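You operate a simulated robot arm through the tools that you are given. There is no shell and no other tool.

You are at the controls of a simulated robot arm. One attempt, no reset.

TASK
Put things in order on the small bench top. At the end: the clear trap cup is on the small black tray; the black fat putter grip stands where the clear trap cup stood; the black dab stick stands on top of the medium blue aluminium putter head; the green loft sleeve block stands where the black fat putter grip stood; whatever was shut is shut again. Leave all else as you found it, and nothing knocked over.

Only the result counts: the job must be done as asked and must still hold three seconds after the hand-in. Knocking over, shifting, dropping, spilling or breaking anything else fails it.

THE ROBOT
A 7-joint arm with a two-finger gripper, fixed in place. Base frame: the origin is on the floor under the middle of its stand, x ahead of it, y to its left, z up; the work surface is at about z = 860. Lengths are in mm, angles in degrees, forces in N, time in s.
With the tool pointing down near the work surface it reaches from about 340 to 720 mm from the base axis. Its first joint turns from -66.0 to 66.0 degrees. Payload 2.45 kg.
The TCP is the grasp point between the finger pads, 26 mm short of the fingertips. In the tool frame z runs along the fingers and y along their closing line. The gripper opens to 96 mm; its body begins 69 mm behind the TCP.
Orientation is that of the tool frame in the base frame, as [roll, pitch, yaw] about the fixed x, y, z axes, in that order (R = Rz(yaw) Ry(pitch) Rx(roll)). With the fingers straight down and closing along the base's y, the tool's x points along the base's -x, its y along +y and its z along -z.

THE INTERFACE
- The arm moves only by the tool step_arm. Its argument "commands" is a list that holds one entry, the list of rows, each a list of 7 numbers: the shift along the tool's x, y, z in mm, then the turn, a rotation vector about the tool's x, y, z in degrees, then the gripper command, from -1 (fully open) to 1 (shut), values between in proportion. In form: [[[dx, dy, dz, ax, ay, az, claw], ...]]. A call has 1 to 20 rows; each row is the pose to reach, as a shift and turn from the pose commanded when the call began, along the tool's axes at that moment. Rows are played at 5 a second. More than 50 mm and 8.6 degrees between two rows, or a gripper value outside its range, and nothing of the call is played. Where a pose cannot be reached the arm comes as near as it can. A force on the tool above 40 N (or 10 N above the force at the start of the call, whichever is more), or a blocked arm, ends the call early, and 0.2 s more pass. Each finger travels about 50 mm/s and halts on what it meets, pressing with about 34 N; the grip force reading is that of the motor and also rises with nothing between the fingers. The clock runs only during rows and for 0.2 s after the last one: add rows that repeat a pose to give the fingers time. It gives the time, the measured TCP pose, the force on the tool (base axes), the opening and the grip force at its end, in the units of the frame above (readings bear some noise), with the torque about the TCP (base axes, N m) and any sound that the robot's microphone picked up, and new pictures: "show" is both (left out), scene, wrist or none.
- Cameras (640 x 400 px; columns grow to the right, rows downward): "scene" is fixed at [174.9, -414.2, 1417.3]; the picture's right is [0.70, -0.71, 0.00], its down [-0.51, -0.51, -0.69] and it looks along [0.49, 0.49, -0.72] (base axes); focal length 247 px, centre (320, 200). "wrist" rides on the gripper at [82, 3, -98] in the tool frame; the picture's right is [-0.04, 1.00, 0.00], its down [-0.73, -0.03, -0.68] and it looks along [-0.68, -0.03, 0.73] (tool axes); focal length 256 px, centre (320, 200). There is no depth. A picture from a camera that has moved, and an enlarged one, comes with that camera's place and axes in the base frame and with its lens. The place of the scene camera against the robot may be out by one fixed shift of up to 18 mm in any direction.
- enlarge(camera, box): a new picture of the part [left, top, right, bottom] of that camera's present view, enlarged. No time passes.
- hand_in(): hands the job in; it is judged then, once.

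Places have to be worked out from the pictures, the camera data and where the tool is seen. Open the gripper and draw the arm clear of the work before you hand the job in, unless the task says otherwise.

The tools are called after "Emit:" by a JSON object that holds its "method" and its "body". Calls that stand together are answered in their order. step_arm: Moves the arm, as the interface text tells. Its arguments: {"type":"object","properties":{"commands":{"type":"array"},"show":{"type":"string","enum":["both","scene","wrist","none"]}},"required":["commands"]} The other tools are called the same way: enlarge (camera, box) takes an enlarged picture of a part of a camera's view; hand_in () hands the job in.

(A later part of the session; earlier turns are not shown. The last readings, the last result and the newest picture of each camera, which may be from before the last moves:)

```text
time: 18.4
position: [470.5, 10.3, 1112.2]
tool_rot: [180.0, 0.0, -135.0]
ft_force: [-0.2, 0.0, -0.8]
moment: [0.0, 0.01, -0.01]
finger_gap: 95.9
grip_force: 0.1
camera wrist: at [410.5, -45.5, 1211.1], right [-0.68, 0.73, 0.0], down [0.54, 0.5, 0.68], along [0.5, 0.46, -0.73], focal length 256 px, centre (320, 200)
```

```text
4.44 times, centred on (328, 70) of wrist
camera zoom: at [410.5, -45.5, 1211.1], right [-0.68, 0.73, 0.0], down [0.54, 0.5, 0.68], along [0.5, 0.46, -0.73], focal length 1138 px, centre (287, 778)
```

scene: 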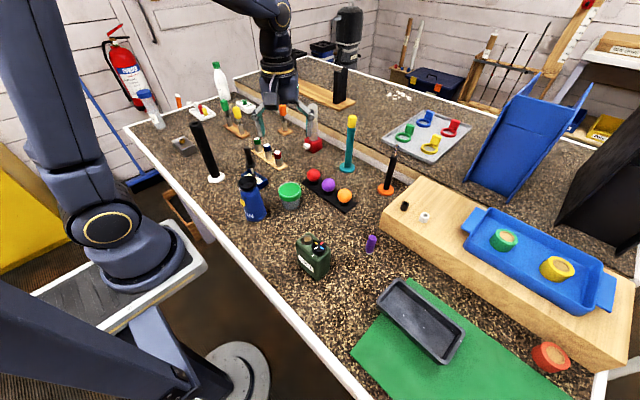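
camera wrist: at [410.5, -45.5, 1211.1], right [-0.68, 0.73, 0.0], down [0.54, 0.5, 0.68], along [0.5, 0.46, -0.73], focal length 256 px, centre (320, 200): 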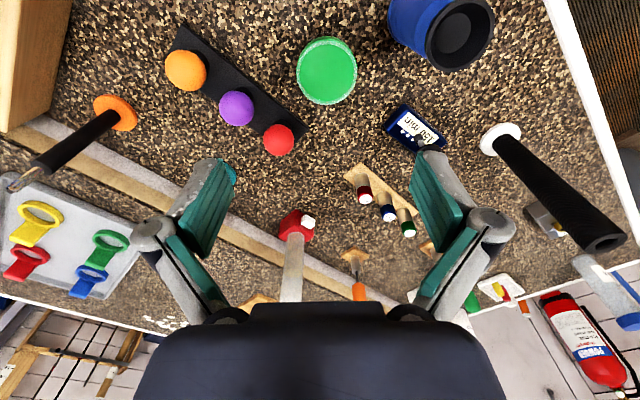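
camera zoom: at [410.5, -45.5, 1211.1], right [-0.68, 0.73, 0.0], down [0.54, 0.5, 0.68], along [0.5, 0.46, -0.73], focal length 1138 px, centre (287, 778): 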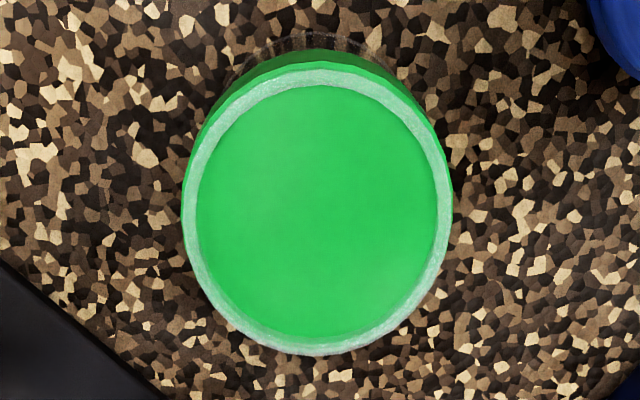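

Emit:
{"method": "enlarge", "body": {"camera": "scene", "box": [270, 175, 310, 215]}}

Emit:
{"method": "enlarge", "body": {"camera": "scene", "box": [370, 270, 475, 370]}}

```text
10.00 times, centred on (290, 195) of scene
camera zoom: at [174.9, -414.2, 1417.3], right [0.7, -0.71, 0.0], down [-0.51, -0.51, -0.69], along [0.49, 0.49, -0.72], focal length 2468 px, centre (620, 250)
```

zoom: 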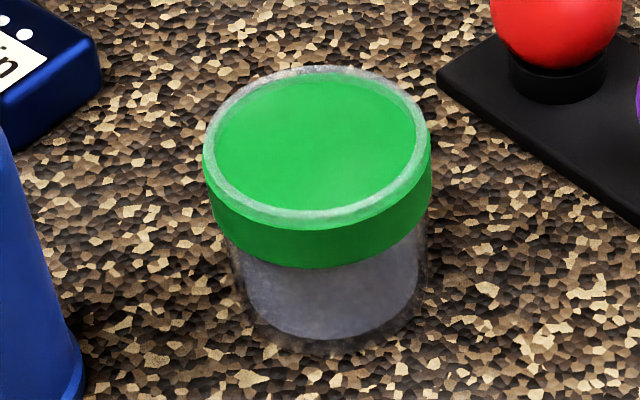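

```text
4.00 times, centred on (422, 320) of scene
camera zoom: at [174.9, -414.2, 1417.3], right [0.7, -0.71, 0.0], down [-0.51, -0.51, -0.69], along [0.49, 0.49, -0.72], focal length 987 px, centre (-90, -280)
```

zoom: 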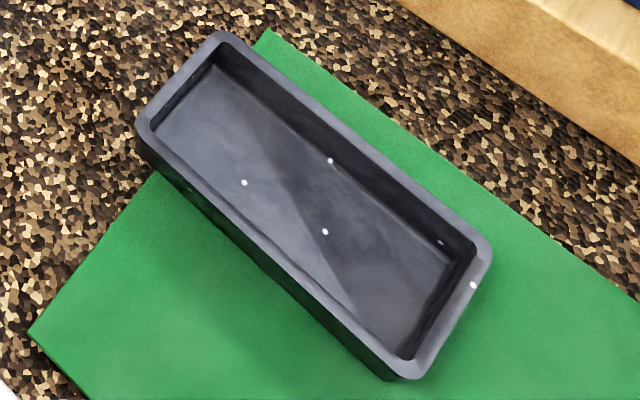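

The cup has a green lid (Ø≈66, z≈895–920) over a clear body; the grip will be on the lid band, so I'll test-lift gently later. First I survey the tray from above with the wrist camera.

Emit:
{"method": "step_arm", "body": {"commands": [[[18, -10, 0, 0, 0, 2, -1], [54, -31, 0, 0, 0, 6, -1], [90, -51, 0, 0, 0, 10, -1], [126, -72, 0, 0, 0, 14, -1], [162, -92, 0, 0, 0, 18, -1], [198, -113, 0, 0, 0, 22, -1], [234, -133, 0, 0, 0, 26, -1], [270, -154, 0, 0, 0, 30, -1], [306, -174, 0, 0, 0, 34, -1], [342, -195, 0, 0, 0, 38, -1], [378, -215, 0, 0, 0, 42, -1], [396.6, -226.1, 0, 0, 0, 45, -1], [396.6, -226.1, 0, 0, 0, 45, -1]]], "show": "both"}}

```text
time: 21.2
position: [350.8, -427.0, 1112.1]
tool_rot: [-179.9, 0.0, 179.9]
ft_force: [0.2, 0.7, 0.6]
moment: [-0.01, -0.01, -0.02]
finger_gap: 96.0
grip_force: 0.1
camera wrist: at [268.5, -424.9, 1210.6], right [0.04, 1.0, 0.0], down [0.73, -0.03, 0.68], along [0.68, -0.03, -0.73], focal length 256 px, centre (320, 200)
```

scene: 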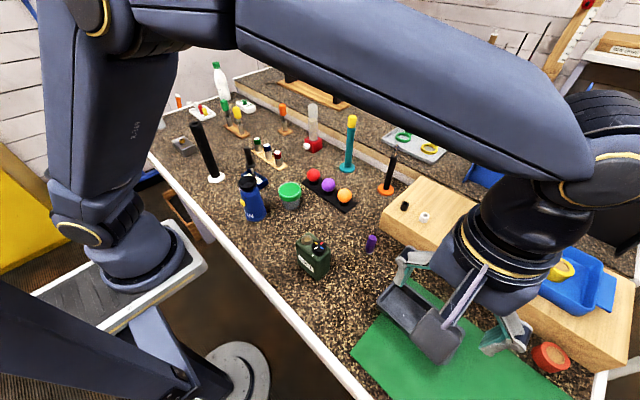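
wrist: 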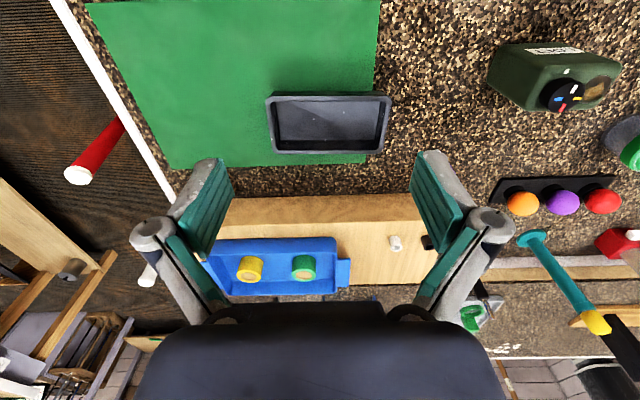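

Emit:
{"method": "enlarge", "body": {"camera": "wrist", "box": [255, 80, 405, 170]}}

Emit:
{"method": "enlarge", "body": {"camera": "wrist", "box": [470, 20, 640, 130]}}

```text
4.27 times, centred on (330, 125) of wrist
camera zoom: at [268.5, -424.9, 1210.6], right [0.04, 1.0, 0.0], down [0.73, -0.03, 0.68], along [0.68, -0.03, -0.73], focal length 1092 px, centre (277, 520)
```

zoom: 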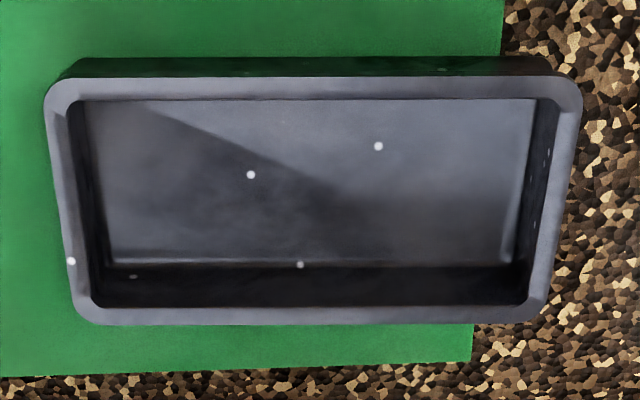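

```text
3.64 times, centred on (555, 75) of wrist
camera zoom: at [268.5, -424.9, 1210.6], right [0.04, 1.0, 0.0], down [0.73, -0.03, 0.68], along [0.68, -0.03, -0.73], focal length 931 px, centre (-534, 654)
```

zoom: 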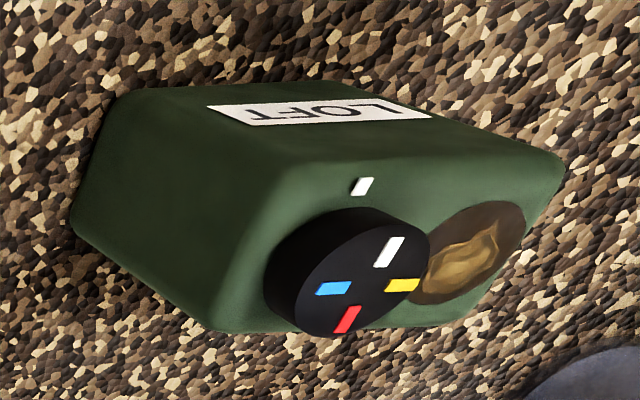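

Tray floor is roughly 145 × 65 mm centred near (434, −421), so the cup fit across is tight; I'll get closer for a second, more accurate view.

Emit:
{"method": "step_arm", "body": {"commands": [[[-7, 1, 35, 0, 0, 0, -1], [-14, 2, 75, 0, 0, 0, -1], [-20, 2, 112, 0, 0, 0, -1], [-20, 2, 112, 0, 0, 0, -1]]], "show": "wrist"}}

Emit:
{"method": "enlarge", "body": {"camera": "wrist", "box": [230, 100, 410, 210]}}

```text
time: 22.2
position: [371.4, -425.0, 999.5]
tool_rot: [-180.0, 0.0, 180.0]
ft_force: [-0.2, 0.2, -0.2]
moment: [0.01, 0.0, 0.0]
finger_gap: 96.1
grip_force: 0.0
camera wrist: at [289.1, -423.2, 1098.2], right [0.04, 1.0, 0.0], down [0.73, -0.03, 0.68], along [0.68, -0.03, -0.73], focal length 256 px, centre (320, 200)
```

wrist: 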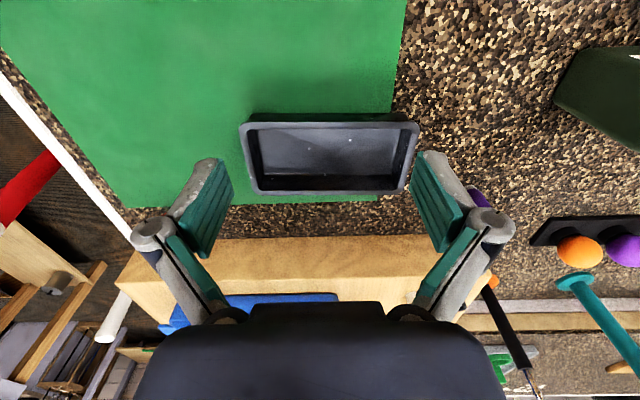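

```text
3.56 times, centred on (320, 155) of wrist
camera zoom: at [289.1, -423.2, 1098.2], right [0.04, 1.0, 0.0], down [0.73, -0.03, 0.68], along [0.68, -0.03, -0.73], focal length 910 px, centre (320, 360)
```

zoom: 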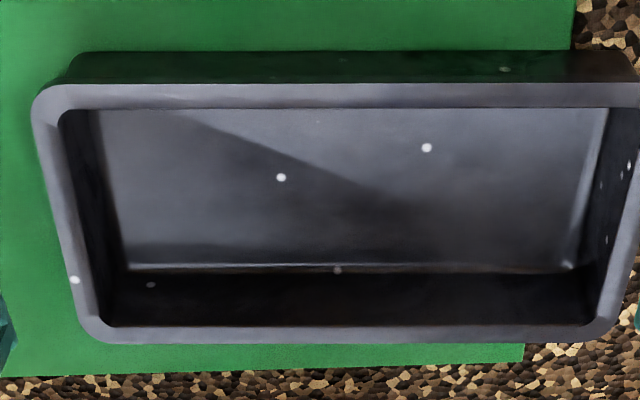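

Emit:
{"method": "enlarge", "body": {"camera": "wrist", "box": [290, 105, 370, 155]}}

Emit:
{"method": "enlarge", "body": {"camera": "wrist", "box": [290, 155, 370, 205]}}

Emit:
{"method": "enlarge", "body": {"camera": "wrist", "box": [230, 115, 310, 205]}}

Emit:
{"method": "enlarge", "body": {"camera": "wrist", "box": [350, 110, 430, 205]}}

```text
8.00 times, centred on (330, 130) of wrist
camera zoom: at [289.1, -423.2, 1098.2], right [0.04, 1.0, 0.0], down [0.73, -0.03, 0.68], along [0.68, -0.03, -0.73], focal length 2048 px, centre (240, 760)
```

zoom: 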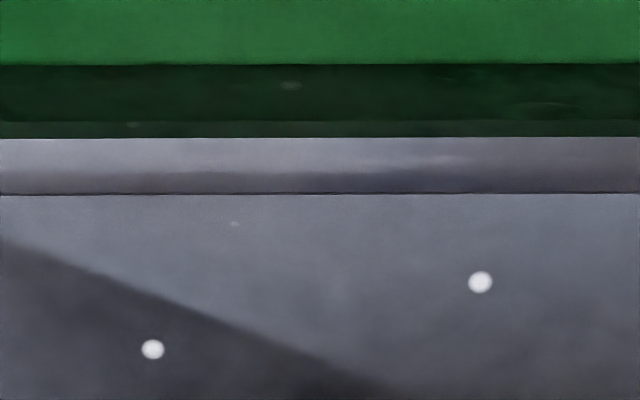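

```text
8.00 times, centred on (330, 180) of wrist
camera zoom: at [289.1, -423.2, 1098.2], right [0.04, 1.0, 0.0], down [0.73, -0.03, 0.68], along [0.68, -0.03, -0.73], focal length 2048 px, centre (240, 360)
```

zoom: 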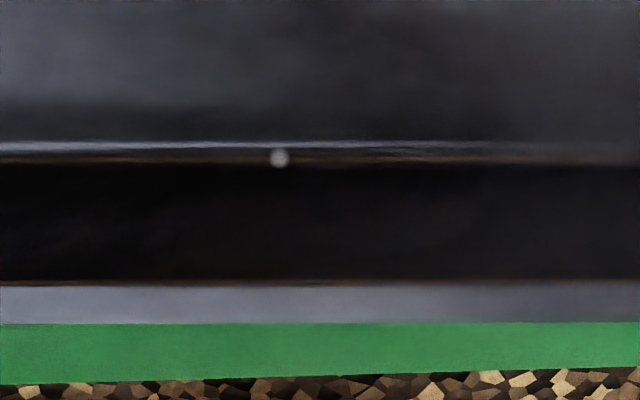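

```text
4.44 times, centred on (270, 160) of wrist
camera zoom: at [289.1, -423.2, 1098.2], right [0.04, 1.0, 0.0], down [0.73, -0.03, 0.68], along [0.68, -0.03, -0.73], focal length 1138 px, centre (542, 378)
```

zoom: 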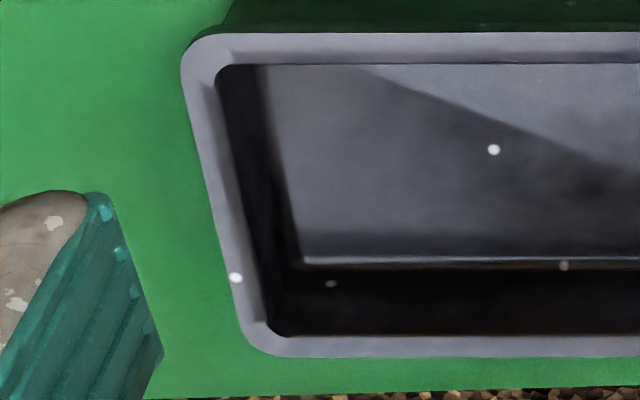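

```text
4.21 times, centred on (390, 158) of wrist
camera zoom: at [289.1, -423.2, 1098.2], right [0.04, 1.0, 0.0], down [0.73, -0.03, 0.68], along [0.68, -0.03, -0.73], focal length 1078 px, centre (25, 379)
```

zoom: 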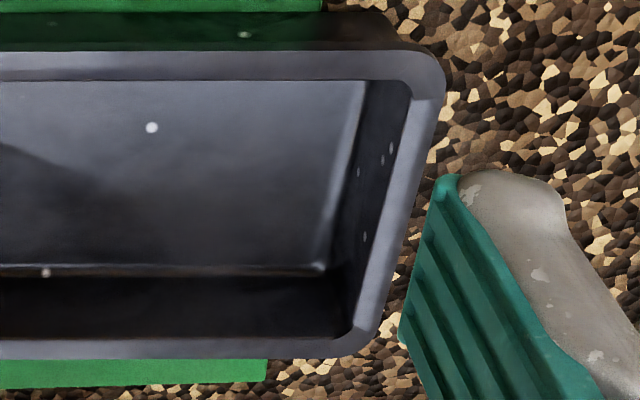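

Tray: rim z≈890, inner floor ≈64–66 mm across x centred at x≈433.7 near y=−421, long axis ~2° off y. I'll grip the cup with the fingers closing along x (exact centring across the tray's narrow side), high on the lid so fingertips clear the rim. Going back above the cup with yaw 90.

Emit:
{"method": "step_arm", "body": {"commands": [[[0, 0, -45, 0, 0, 0, -1], [0, 0, -90, 0, 0, 0, -1], [-8, 20, -110, 0, 0, 4, -1], [-16, 57, -110, 0, 0, 12, -1], [-24, 95, -110, 0, 0, 20, -1], [-32, 135, -110, 0, 0, 28, -1], [-40, 175, -110, 0, 0, 36, -1], [-49, 215, -110, 0, 0, 44, -1], [-58, 255, -110, 0, 0, 52, -1], [-66, 295, -110, 0, 0, 60, -1], [-74, 335, -110, 0, 0, 68, -1], [-83, 375, -110, 0, 0, 76, -1], [-91, 410, -110, 0, 0, 84, -1], [-99, 443, -110, 0, 0, 90, -1], [-99, 443, -110, 0, 0, 90, -1]]], "show": "both"}}

Emit:
{"method": "enlarge", "body": {"camera": "wrist", "box": [270, 20, 370, 120]}}

```text
time: 25.4
position: [468.0, 16.4, 1110.3]
tool_rot: [-179.9, -0.1, 90.0]
ft_force: [-0.4, 0.0, -0.6]
moment: [-0.04, 0.01, -0.03]
finger_gap: 96.3
grip_force: 0.0
camera wrist: at [472.1, 97.1, 1209.0], right [1.0, -0.04, 0.0], down [-0.03, -0.73, 0.68], along [-0.03, -0.68, -0.73], focal length 256 px, centre (320, 200)
```

scene: 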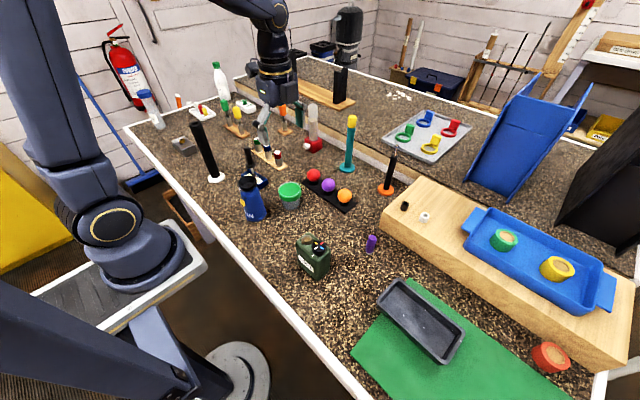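
wrist: 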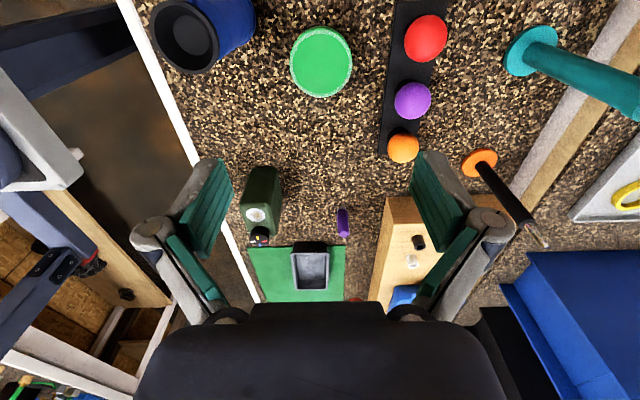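

```text
4.00 times, centred on (320, 70) of wrist
camera zoom: at [472.1, 97.1, 1209.0], right [1.0, -0.04, 0.0], down [-0.03, -0.73, 0.68], along [-0.03, -0.68, -0.73], focal length 1024 px, centre (320, 720)
```

zoom: 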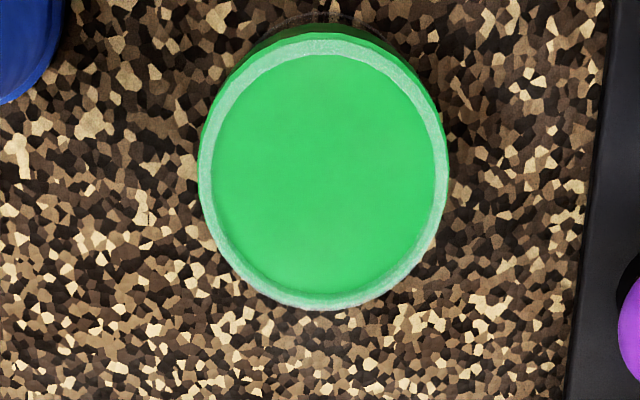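

Combining both views, the cup axis is ≈ (469.6, 18.9), lid top z≈916, Ø≈66; the can's funnel is at ≈ (377, 62). I'll use yaw 110 so the finger near the can swings away, narrow the gap to 78 and descend part-way.

Emit:
{"method": "step_arm", "body": {"commands": [[[1, 1, 0, 0, 0, -7, -0.8], [2, 1.6, 10, 0, 0, -14, -0.625], [2.5, 1.6, 40, 0, 0, -20, -0.625], [2.5, 1.6, 80, 0, 0, -20, -0.625], [2.5, 1.6, 120, 0, 0, -20, -0.625], [2.5, 1.6, 140, 0, 0, -20, -0.625], [2.5, 1.6, 140, 0, 0, -20, -0.625]]], "show": "both"}}

Emit:
{"method": "enlarge", "body": {"camera": "wrist", "box": [220, 60, 420, 200]}}

Emit:
{"method": "enlarge", "body": {"camera": "scene", "box": [230, 120, 330, 220]}}

```text
time: 27.0
position: [470.9, 17.9, 969.0]
tool_rot: [-180.0, -0.1, 110.0]
ft_force: [-0.8, 0.4, 0.1]
moment: [-0.02, 0.01, 0.03]
finger_gap: 77.8
grip_force: 0.0
camera wrist: at [445.7, 95.5, 1067.4], right [0.95, 0.3, 0.0], down [0.22, -0.7, 0.68], along [0.21, -0.65, -0.73], focal length 256 px, centre (320, 200)
```

scene: 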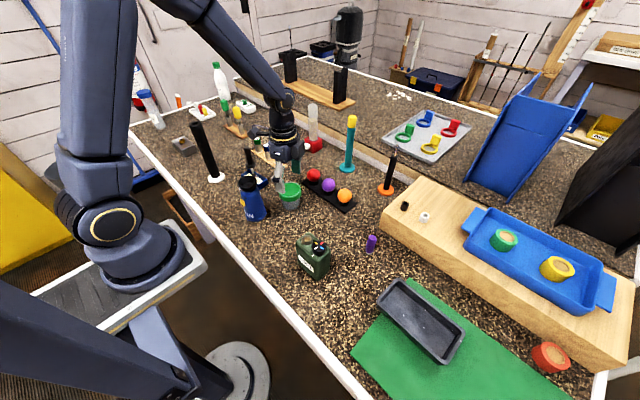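
wrist: 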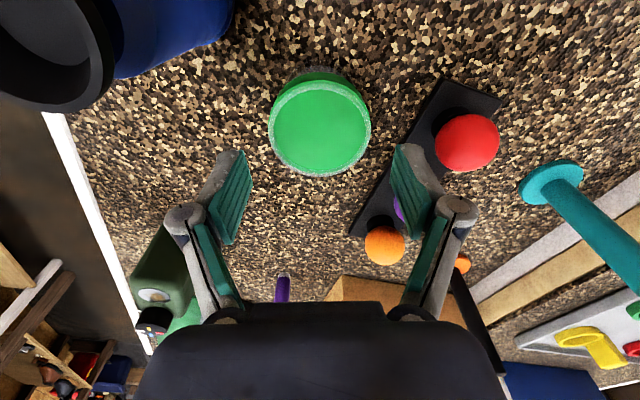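

```text
2.86 times, centred on (320, 130) of wrist
camera zoom: at [445.7, 95.5, 1067.4], right [0.95, 0.3, 0.0], down [0.22, -0.7, 0.68], along [0.21, -0.65, -0.73], focal length 731 px, centre (320, 400)
```

zoom: 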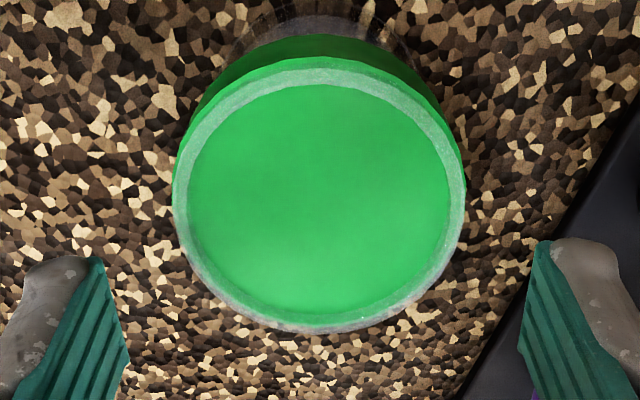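

```text
4.00 times, centred on (280, 170) of scene
camera zoom: at [174.9, -414.2, 1417.3], right [0.7, -0.71, 0.0], down [-0.51, -0.51, -0.69], along [0.49, 0.49, -0.72], focal length 987 px, centre (480, 320)
```

zoom: 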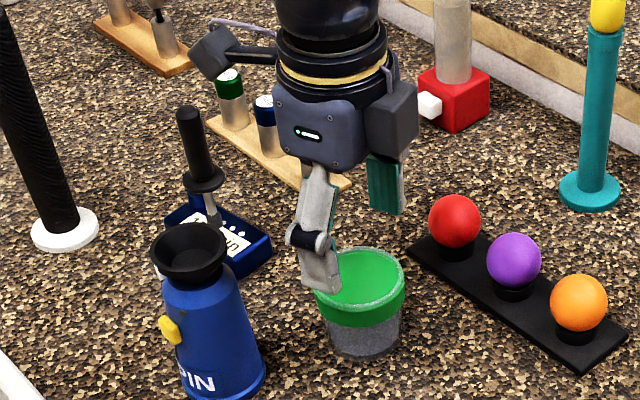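

Cup well centred between the pads (≈0.6 mm off along the closing line). Descending to z≈918 and closing gently.

Emit:
{"method": "step_arm", "body": {"commands": [[[1.5, -0.6, 20, 0, 0, 0, -0.625], [1.5, -0.6, 40, 0, 0, 0, -0.625], [1.5, -0.6, 51, 0, 0, 0, -0.625], [1.5, -0.6, 51, 0, 0, 0, -0.625]]], "show": "both"}}

Emit:
{"method": "enlarge", "body": {"camera": "scene", "box": [250, 150, 330, 220]}}

```text
time: 28.0
position: [469.5, 20.6, 918.7]
tool_rot: [-180.0, 0.0, 110.0]
ft_force: [0.9, 0.5, -0.3]
moment: [0.0, 0.02, 0.01]
finger_gap: 77.8
grip_force: 0.1
camera wrist: at [444.8, 97.4, 1017.1], right [0.95, 0.3, 0.0], down [0.22, -0.7, 0.68], along [0.21, -0.65, -0.73], focal length 256 px, centre (320, 200)
```

scene: 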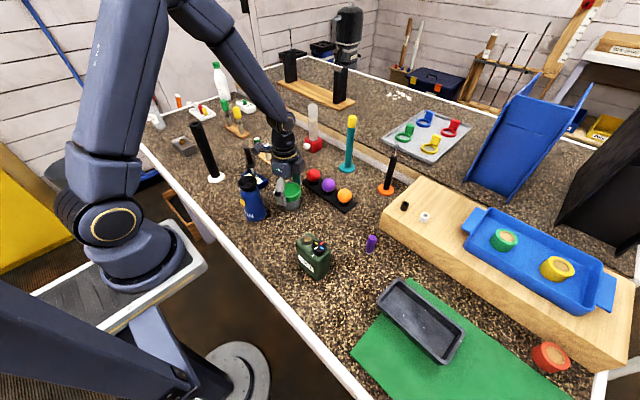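
wrist: 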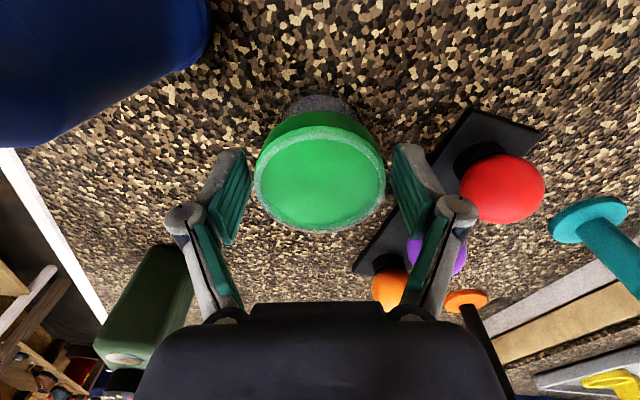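

```text
5.71 times, centred on (290, 185) of scene
camera zoom: at [174.9, -414.2, 1417.3], right [0.7, -0.71, 0.0], down [-0.51, -0.51, -0.69], along [0.49, 0.49, -0.72], focal length 1410 px, centre (491, 286)
```

zoom: 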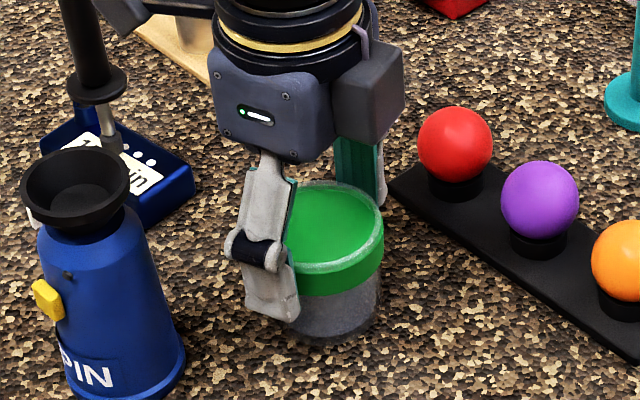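

Lid sits squarely between the pads. Closing step by step.

Emit:
{"method": "step_arm", "body": {"commands": [[[0, 0, 0, 0, 0, 0, -0.5], [0, 0, 0, 0, 0, 0, -0.42], [0, 0, 0, 0, 0, 0, -0.36], [0, 0, 0, 0, 0, 0, -0.3], [0, 0, 0, 0, 0, 0, -0.1], [0, 0, 0, 0, 0, 0, 0.3], [0, 0, 0, 0, 0, 0, 0.3]]], "show": "wrist"}}

```text
time: 29.6
position: [470.2, 20.8, 919.1]
tool_rot: [180.0, 0.1, 110.1]
ft_force: [-1.0, -0.1, 6.5]
moment: [-0.07, 0.09, -0.03]
finger_gap: 59.1
grip_force: 33.4
camera wrist: at [444.8, 97.4, 1017.5], right [0.95, 0.3, 0.0], down [0.22, -0.7, 0.68], along [0.21, -0.65, -0.73], focal length 256 px, centre (320, 200)
```

wrist: 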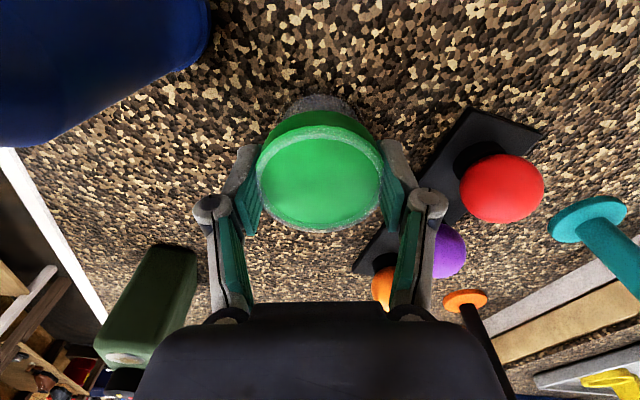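

Gripped at 59 mm gap with 33 N. Test-lifting only 6 mm to see whether the whole cup (not just the lid) comes up.

Emit:
{"method": "step_arm", "body": {"commands": [[[0, 0, -1.5, 0, 0, 0, 0.3], [0, 0, -3, 0, 0, 0, 0.3], [0, 0, -4.5, 0, 0, 0, 0.3], [0, 0, -6, 0, 0, 0, 0.3], [0, 0, -6, 0, 0, 0, 0.3]]], "show": "both"}}

Emit:
{"method": "enlarge", "body": {"camera": "scene", "box": [250, 150, 330, 220]}}

Emit:
{"method": "enlarge", "body": {"camera": "wrist", "box": [230, 70, 410, 240]}}

```text
time: 30.8
position: [468.6, 19.8, 924.8]
tool_rot: [-180.0, 0.0, 110.0]
ft_force: [-0.3, -0.6, -0.7]
moment: [0.01, 0.04, 0.0]
finger_gap: 59.1
grip_force: 34.4
camera wrist: at [444.5, 97.4, 1023.2], right [0.95, 0.3, 0.0], down [0.22, -0.7, 0.68], along [0.21, -0.65, -0.73], focal length 256 px, centre (320, 200)
```

scene: 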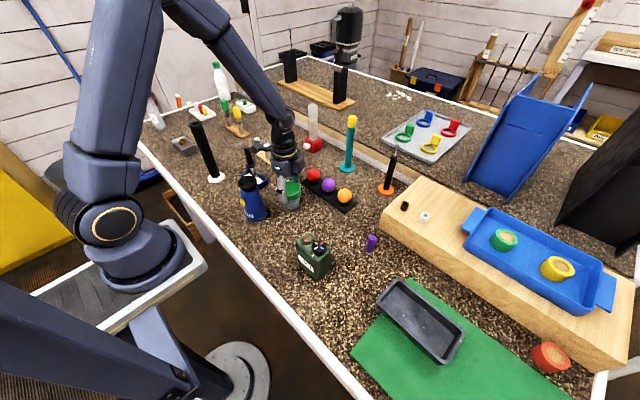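
wrist: 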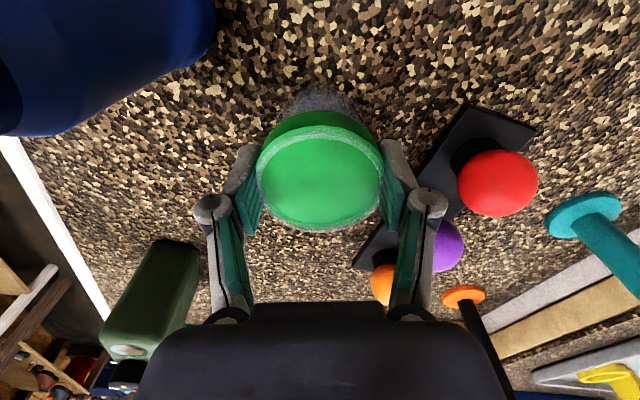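

```text
5.71 times, centred on (290, 185) of scene
camera zoom: at [174.9, -414.2, 1417.3], right [0.7, -0.71, 0.0], down [-0.51, -0.51, -0.69], along [0.49, 0.49, -0.72], focal length 1410 px, centre (491, 286)
```

zoom: 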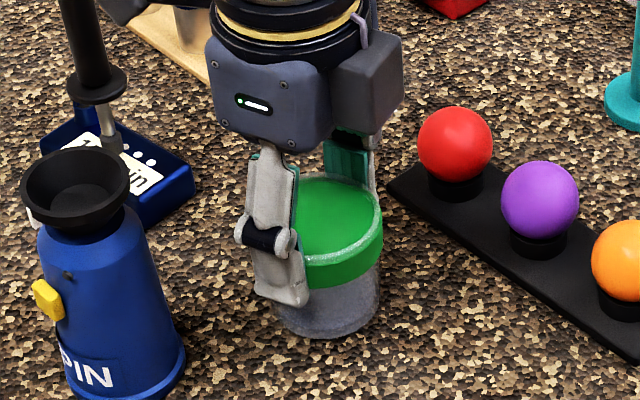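

```text
2.35 times, centred on (320, 155) of wrist
camera zoom: at [444.5, 97.4, 1023.2], right [0.95, 0.3, 0.0], down [0.22, -0.7, 0.68], along [0.21, -0.65, -0.73], focal length 602 px, centre (320, 306)
```

zoom: 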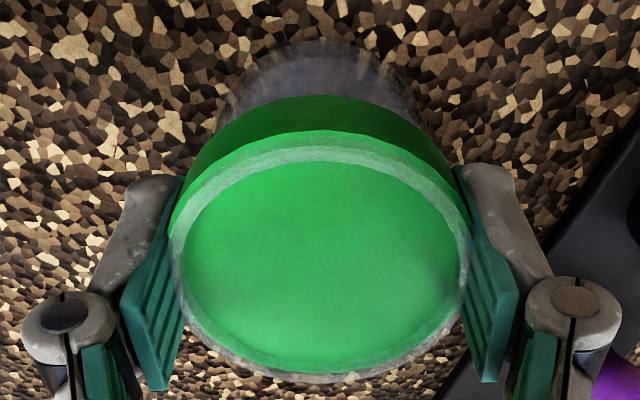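

The body seems to rise with the lid. Lifting 40 mm more to confirm before carrying.

Emit:
{"method": "step_arm", "body": {"commands": [[[0, 0, -6, 0, 0, 0, 0.3], [0, 0, -16, 0, 0, 0, 0.3], [0, 0, -30, 0, 0, 0, 0.3], [0, 0, -40, 0, 0, 0, 0.3], [0, 0, -40, 0, 0, 0, 0.3]]], "show": "both"}}

Emit:
{"method": "enlarge", "body": {"camera": "scene", "box": [250, 140, 330, 220]}}

Emit:
{"method": "enlarge", "body": {"camera": "wrist", "box": [230, 70, 410, 240]}}

```text
time: 32.0
position: [469.6, 21.0, 965.1]
tool_rot: [-179.9, -0.1, 110.0]
ft_force: [-0.2, 0.3, -0.7]
moment: [0.01, 0.02, 0.01]
finger_gap: 59.0
grip_force: 34.5
camera wrist: at [444.5, 97.4, 1063.6], right [0.95, 0.3, 0.0], down [0.22, -0.7, 0.68], along [0.21, -0.65, -0.73], focal length 256 px, centre (320, 200)
```

scene: 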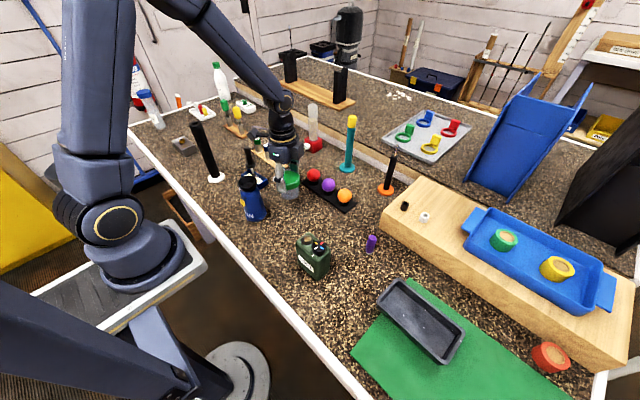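
wrist: 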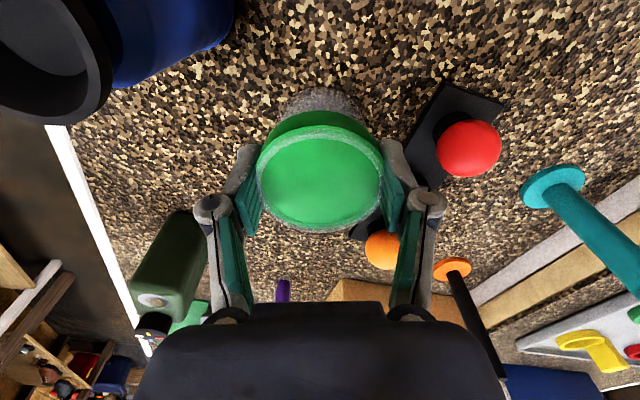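

```text
5.00 times, centred on (290, 180) of scene
camera zoom: at [174.9, -414.2, 1417.3], right [0.7, -0.71, 0.0], down [-0.51, -0.51, -0.69], along [0.49, 0.49, -0.72], focal length 1234 px, centre (470, 300)
```

zoom: 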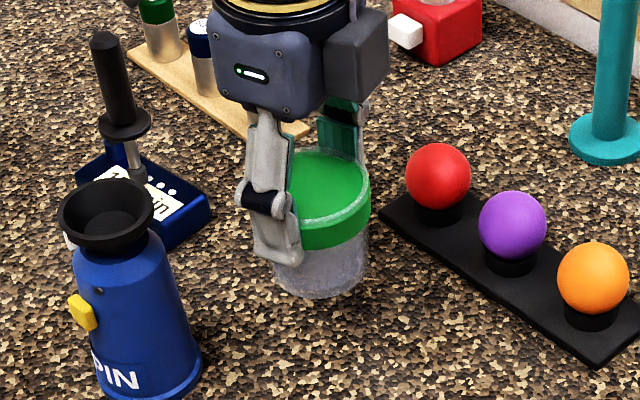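

```text
2.35 times, centred on (320, 155) of wrist
camera zoom: at [444.5, 97.4, 1063.6], right [0.95, 0.3, 0.0], down [0.22, -0.7, 0.68], along [0.21, -0.65, -0.73], focal length 602 px, centre (320, 306)
```

zoom: 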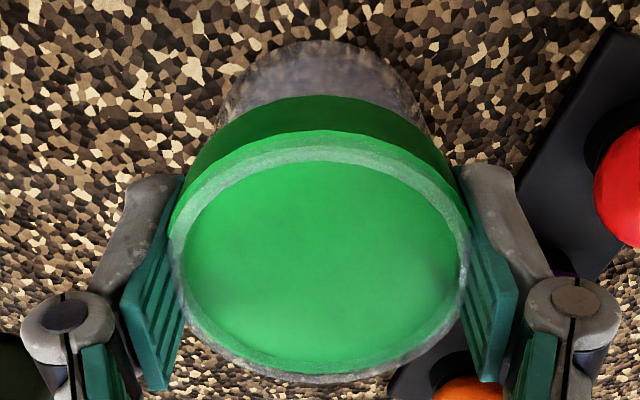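

The complete cup is lifted. Raising to z≈1060 and carrying it over the tray centre (433.7, −421), turning yaw to 88° to match the tray.

Emit:
{"method": "step_arm", "body": {"commands": [[[0, 0, -20, 0, 0, 0, 0.3], [0, 0, -55, 0, 0, 0, 0.3], [0, 0, -85, 0, 0, 0, 0.3], [-12, -5, -95, 0, 0, 1, 0.3], [-38, -17, -95, 0, 0, 2, 0.3], [-74, -34, -95, 0, 0, 4, 0.3], [-111, -51, -95, 0, 0, 6, 0.3], [-148, -68, -95, 0, 0, 8, 0.3], [-185, -85, -95, 0, 0, 10, 0.3], [-222, -102, -95, 0, 0, 12, 0.3], [-259, -119, -95, 0, 0, 14, 0.3], [-296, -136, -95, 0, 0, 16, 0.3], [-333, -153, -95, 0, 0, 18, 0.3], [-365, -168, -95, 0, 0, 20, 0.3], [-390, -179, -95, 0, 0, 21.5, 0.3], [-402.7, -184.7, -95, 0, 0, 22, 0.3], [-402.7, -184.7, -95, 0, 0, 22, 0.3]]], "show": "both"}}

Emit:
{"method": "enlarge", "body": {"camera": "wrist", "box": [220, 0, 420, 240]}}

Emit:
{"method": "enlarge", "body": {"camera": "scene", "box": [370, 240, 490, 380]}}

```text
time: 35.6
position: [434.0, -420.0, 1060.1]
tool_rot: [180.0, 0.0, 88.0]
ft_force: [-0.4, 0.3, -1.1]
moment: [0.0, 0.01, -0.01]
finger_gap: 58.6
grip_force: 34.1
camera wrist: at [439.9, -341.0, 1158.1], right [1.0, -0.08, 0.0], down [-0.06, -0.73, 0.68], along [-0.05, -0.68, -0.73], focal length 256 px, centre (320, 200)
```

scene: 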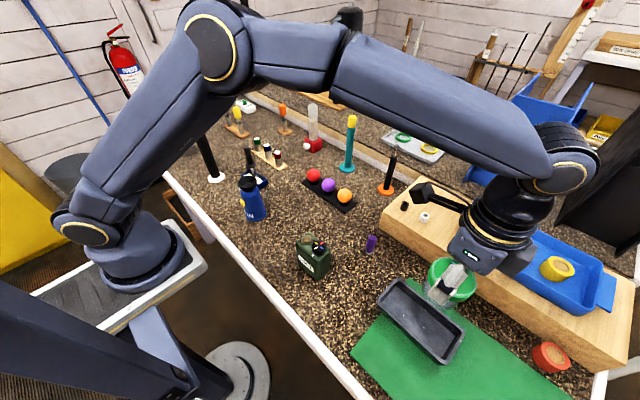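
wrist: 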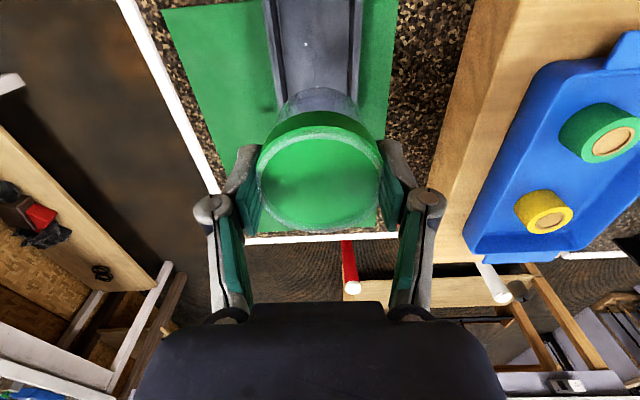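

```text
1.67 times, centred on (320, 120) of wrist
camera zoom: at [439.9, -341.0, 1158.1], right [1.0, -0.08, 0.0], down [-0.06, -0.73, 0.68], along [-0.05, -0.68, -0.73], focal length 427 px, centre (320, 333)
```

zoom: 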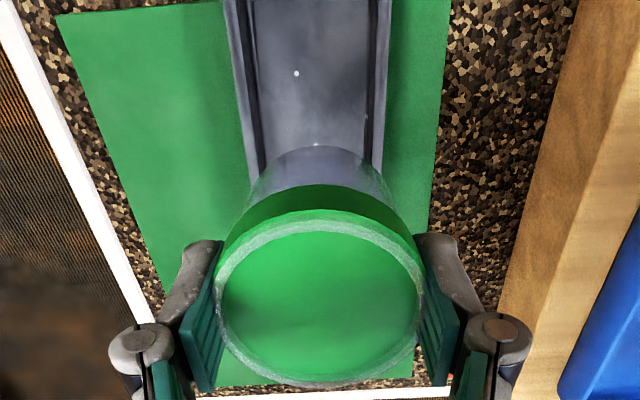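

```text
2.86 times, centred on (430, 310) of scene
camera zoom: at [174.9, -414.2, 1417.3], right [0.7, -0.71, 0.0], down [-0.51, -0.51, -0.69], along [0.49, 0.49, -0.72], focal length 705 px, centre (6, -114)
```

zoom: 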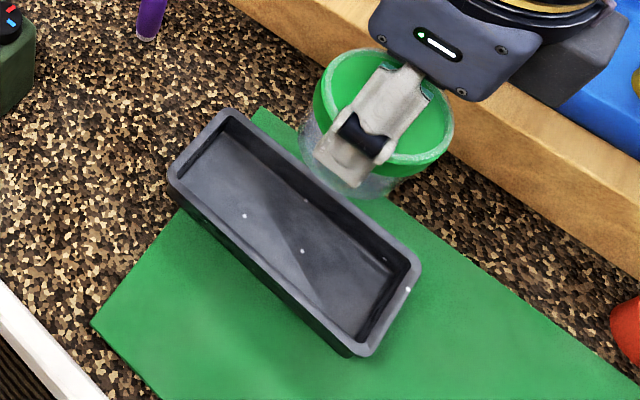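

Emit:
{"method": "enlarge", "body": {"camera": "wrist", "box": [250, 0, 380, 90]}}

```text
4.44 times, centred on (315, 45) of wrist
camera zoom: at [439.9, -341.0, 1158.1], right [1.0, -0.08, 0.0], down [-0.06, -0.73, 0.68], along [-0.05, -0.68, -0.73], focal length 1138 px, centre (342, 889)
```

zoom: 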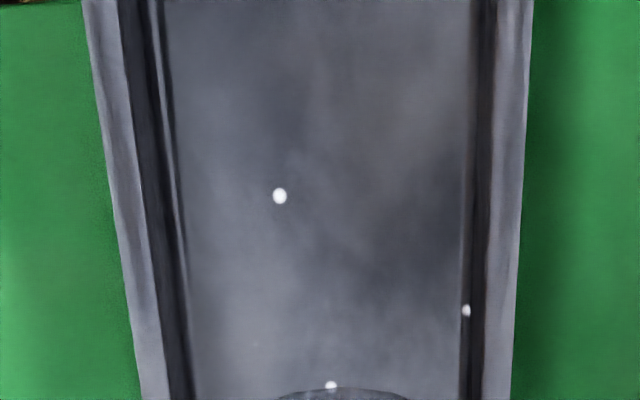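

The camera now looks straight along the tray: its centreline is ≈4 mm to the −x side of the cup axis and parallel to it. Shifting −4 mm and lowering to 11 mm above the rim to re-check.

Emit:
{"method": "step_arm", "body": {"commands": [[[0, -2, 15, 0, 0, 0, 0.3], [0, -4, 45, 0, 0, 0, 0.3], [0, -4, 75, 0, 0, 0, 0.3], [0, -4, 95, 0, 0, 0, 0.3], [0, -4, 100, 0, 0, 0, 0.3], [0, -4, 100, 0, 0, 0, 0.3]]], "show": "both"}}

Emit:
{"method": "enlarge", "body": {"camera": "wrist", "box": [240, 0, 400, 110]}}

Emit:
{"method": "enlarge", "body": {"camera": "scene", "box": [370, 260, 490, 380]}}

```text
time: 37.0
position: [430.8, -420.9, 959.7]
tool_rot: [-179.9, 0.1, 87.9]
ft_force: [0.3, 0.3, -0.2]
moment: [0.01, 0.0, 0.0]
finger_gap: 58.7
grip_force: 33.9
camera wrist: at [435.9, -340.6, 1057.7], right [1.0, -0.07, 0.0], down [-0.06, -0.73, 0.68], along [-0.05, -0.68, -0.73], focal length 256 px, centre (320, 200)
```

scene: 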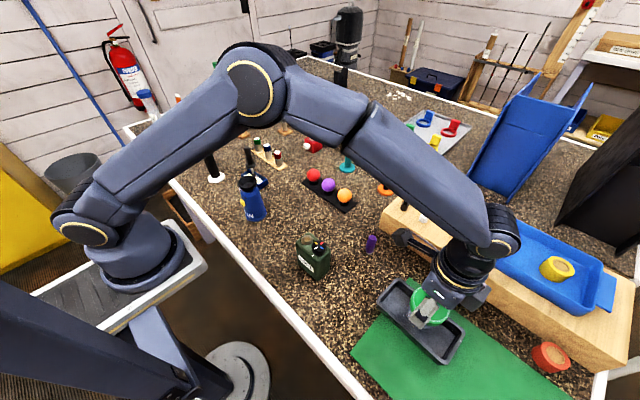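
wrist: 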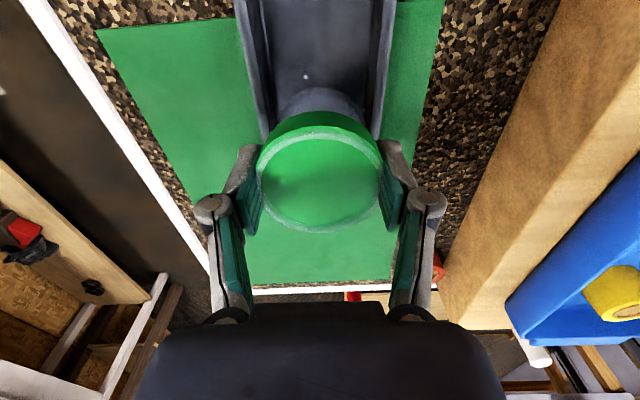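

```text
3.64 times, centred on (320, 55) of wrist
camera zoom: at [435.9, -340.6, 1057.7], right [1.0, -0.07, 0.0], down [-0.06, -0.73, 0.68], along [-0.05, -0.68, -0.73], focal length 931 px, centre (320, 727)
```

zoom: 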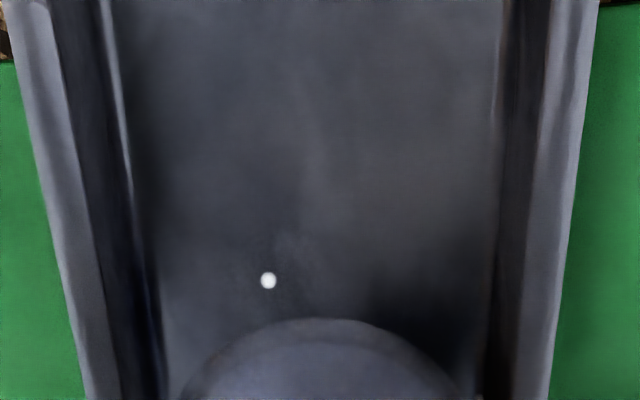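

```text
3.33 times, centred on (430, 320) of scene
camera zoom: at [174.9, -414.2, 1417.3], right [0.7, -0.71, 0.0], down [-0.51, -0.51, -0.69], along [0.49, 0.49, -0.72], focal length 823 px, centre (-47, -200)
```

zoom: 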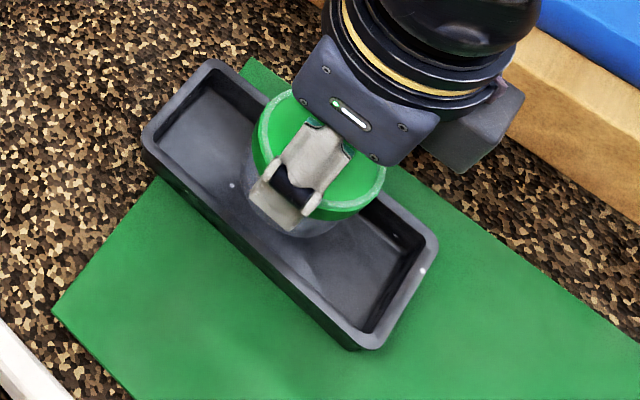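

Aligned to within about 1 mm (floor ≈65 mm wide, cup bottom centred). Lowering into the tray with a −0.5 mm trim, watching force.

Emit:
{"method": "step_arm", "body": {"commands": [[[0, -0.5, 5, 0, 0, 0, 0.3], [0, -0.5, 10, 0, 0, 0, 0.3], [0, -0.5, 15, 0, 0, 0, 0.3], [0, -0.5, 20, 0, 0, 0, 0.3], [0, -0.5, 24, 0, 0, 0, 0.3], [0, -0.5, 28, 0, 0, 0, 0.3], [0, -0.5, 28, 0, 0, 0, 0.3]]], "show": "both"}}

Emit:
{"method": "enlarge", "body": {"camera": "wrist", "box": [230, 0, 410, 140]}}

Emit:
{"method": "enlarge", "body": {"camera": "scene", "box": [370, 260, 490, 380]}}

```text
time: 38.6
position: [430.3, -421.3, 931.0]
tool_rot: [-179.9, 0.0, 88.0]
ft_force: [-0.6, 0.9, -1.3]
moment: [-0.01, 0.02, 0.0]
finger_gap: 58.3
grip_force: 34.1
camera wrist: at [435.4, -340.3, 1030.0], right [1.0, -0.07, 0.0], down [-0.05, -0.73, 0.68], along [-0.05, -0.68, -0.73], focal length 256 px, centre (320, 200)
```

scene: 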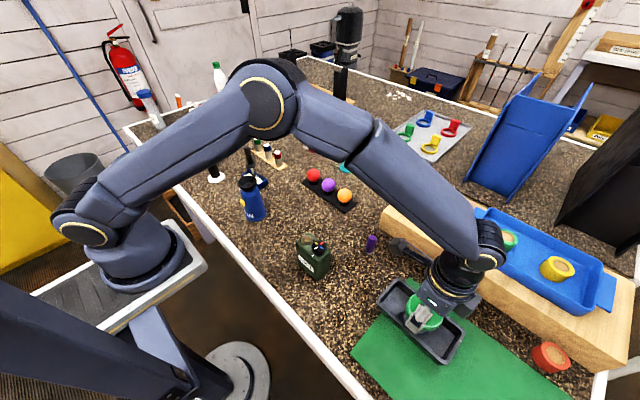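
wrist: 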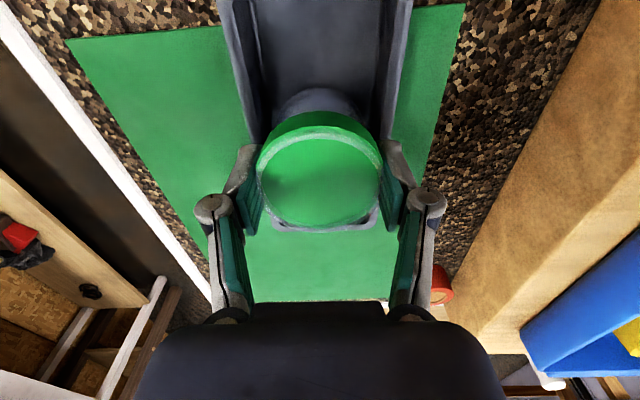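

```text
2.86 times, centred on (320, 70) of wrist
camera zoom: at [435.4, -340.3, 1030.0], right [1.0, -0.07, 0.0], down [-0.05, -0.73, 0.68], along [-0.05, -0.68, -0.73], focal length 731 px, centre (320, 571)
```

zoom: 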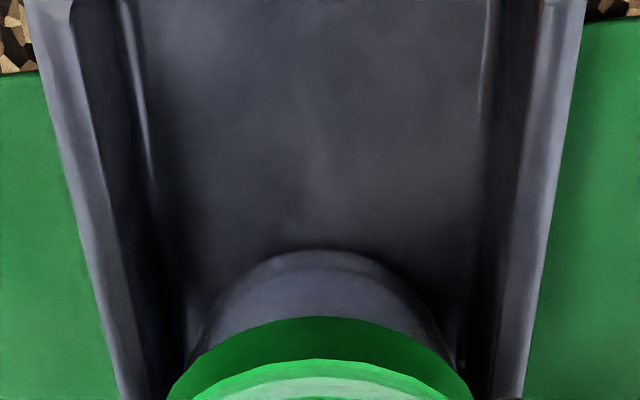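

```text
3.33 times, centred on (430, 320) of scene
camera zoom: at [174.9, -414.2, 1417.3], right [0.7, -0.71, 0.0], down [-0.51, -0.51, -0.69], along [0.49, 0.49, -0.72], focal length 823 px, centre (-47, -200)
```

zoom: 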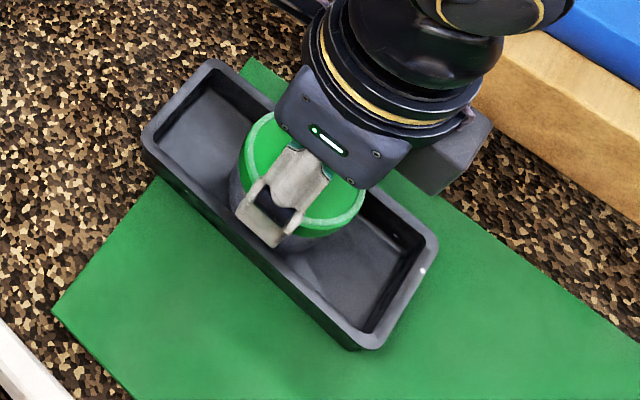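

The cup bottom is inside the tray, no contact forces. Lowering further in small steps.

Emit:
{"method": "step_arm", "body": {"commands": [[[0, 0, 1.5, 0, 0, 0, 0.3], [0, 0, 3, 0, 0, 0, 0.3], [0, 0, 3, 0, 0, 0, 0.3]]], "show": "none"}}

```text
time: 39.4
position: [429.7, -421.5, 929.6]
tool_rot: [179.9, 0.0, 88.0]
ft_force: [-0.2, -0.3, -0.1]
moment: [-0.01, 0.02, 0.0]
finger_gap: 58.1
grip_force: 34.1
```

Emit:
{"method": "step_arm", "body": {"commands": [[[0, 0, 1.5, 0, 0, 0, 0.3], [0, 0, 3, 0, 0, 0, 0.3], [0, 0, 3, 0, 0, 0, 0.3]]], "show": "none"}}

```text
time: 40.2
position: [429.6, -420.9, 926.7]
tool_rot: [-180.0, 0.1, 88.1]
ft_force: [-3.1, 3.4, 13.7]
moment: [0.15, 0.15, -0.04]
finger_gap: 58.2
grip_force: 34.0
```

Contact (≈14 N) at z≈926. Checking the pictures to see if it rests flat on the tray floor.

Emit:
{"method": "enlarge", "body": {"camera": "wrist", "box": [230, 0, 410, 140]}}

Emit:
{"method": "enlarge", "body": {"camera": "scene", "box": [380, 270, 470, 370]}}

```text
2.86 times, centred on (320, 70) of wrist
camera zoom: at [435.4, -340.5, 1025.2], right [1.0, -0.07, 0.0], down [-0.06, -0.73, 0.68], along [-0.05, -0.68, -0.73], focal length 731 px, centre (320, 571)
```

zoom: 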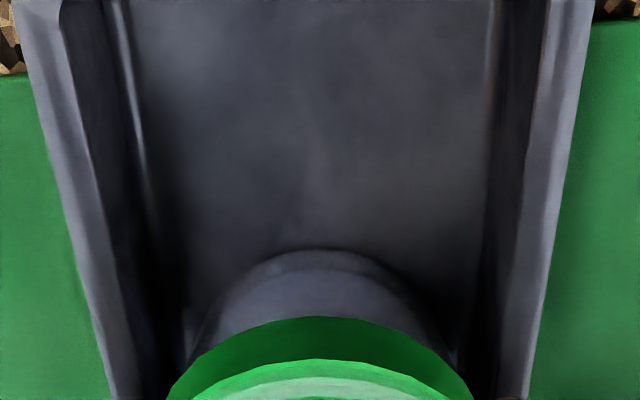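

```text
4.00 times, centred on (425, 320) of scene
camera zoom: at [174.7, -413.9, 1417.4], right [0.7, -0.71, 0.0], down [-0.51, -0.51, -0.69], along [0.49, 0.49, -0.72], focal length 987 px, centre (-100, -280)
```

zoom: 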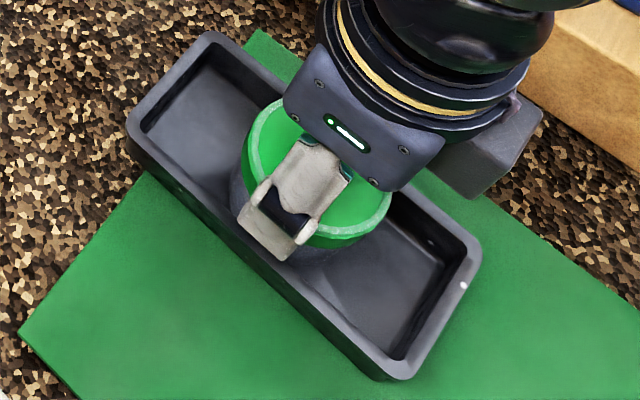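

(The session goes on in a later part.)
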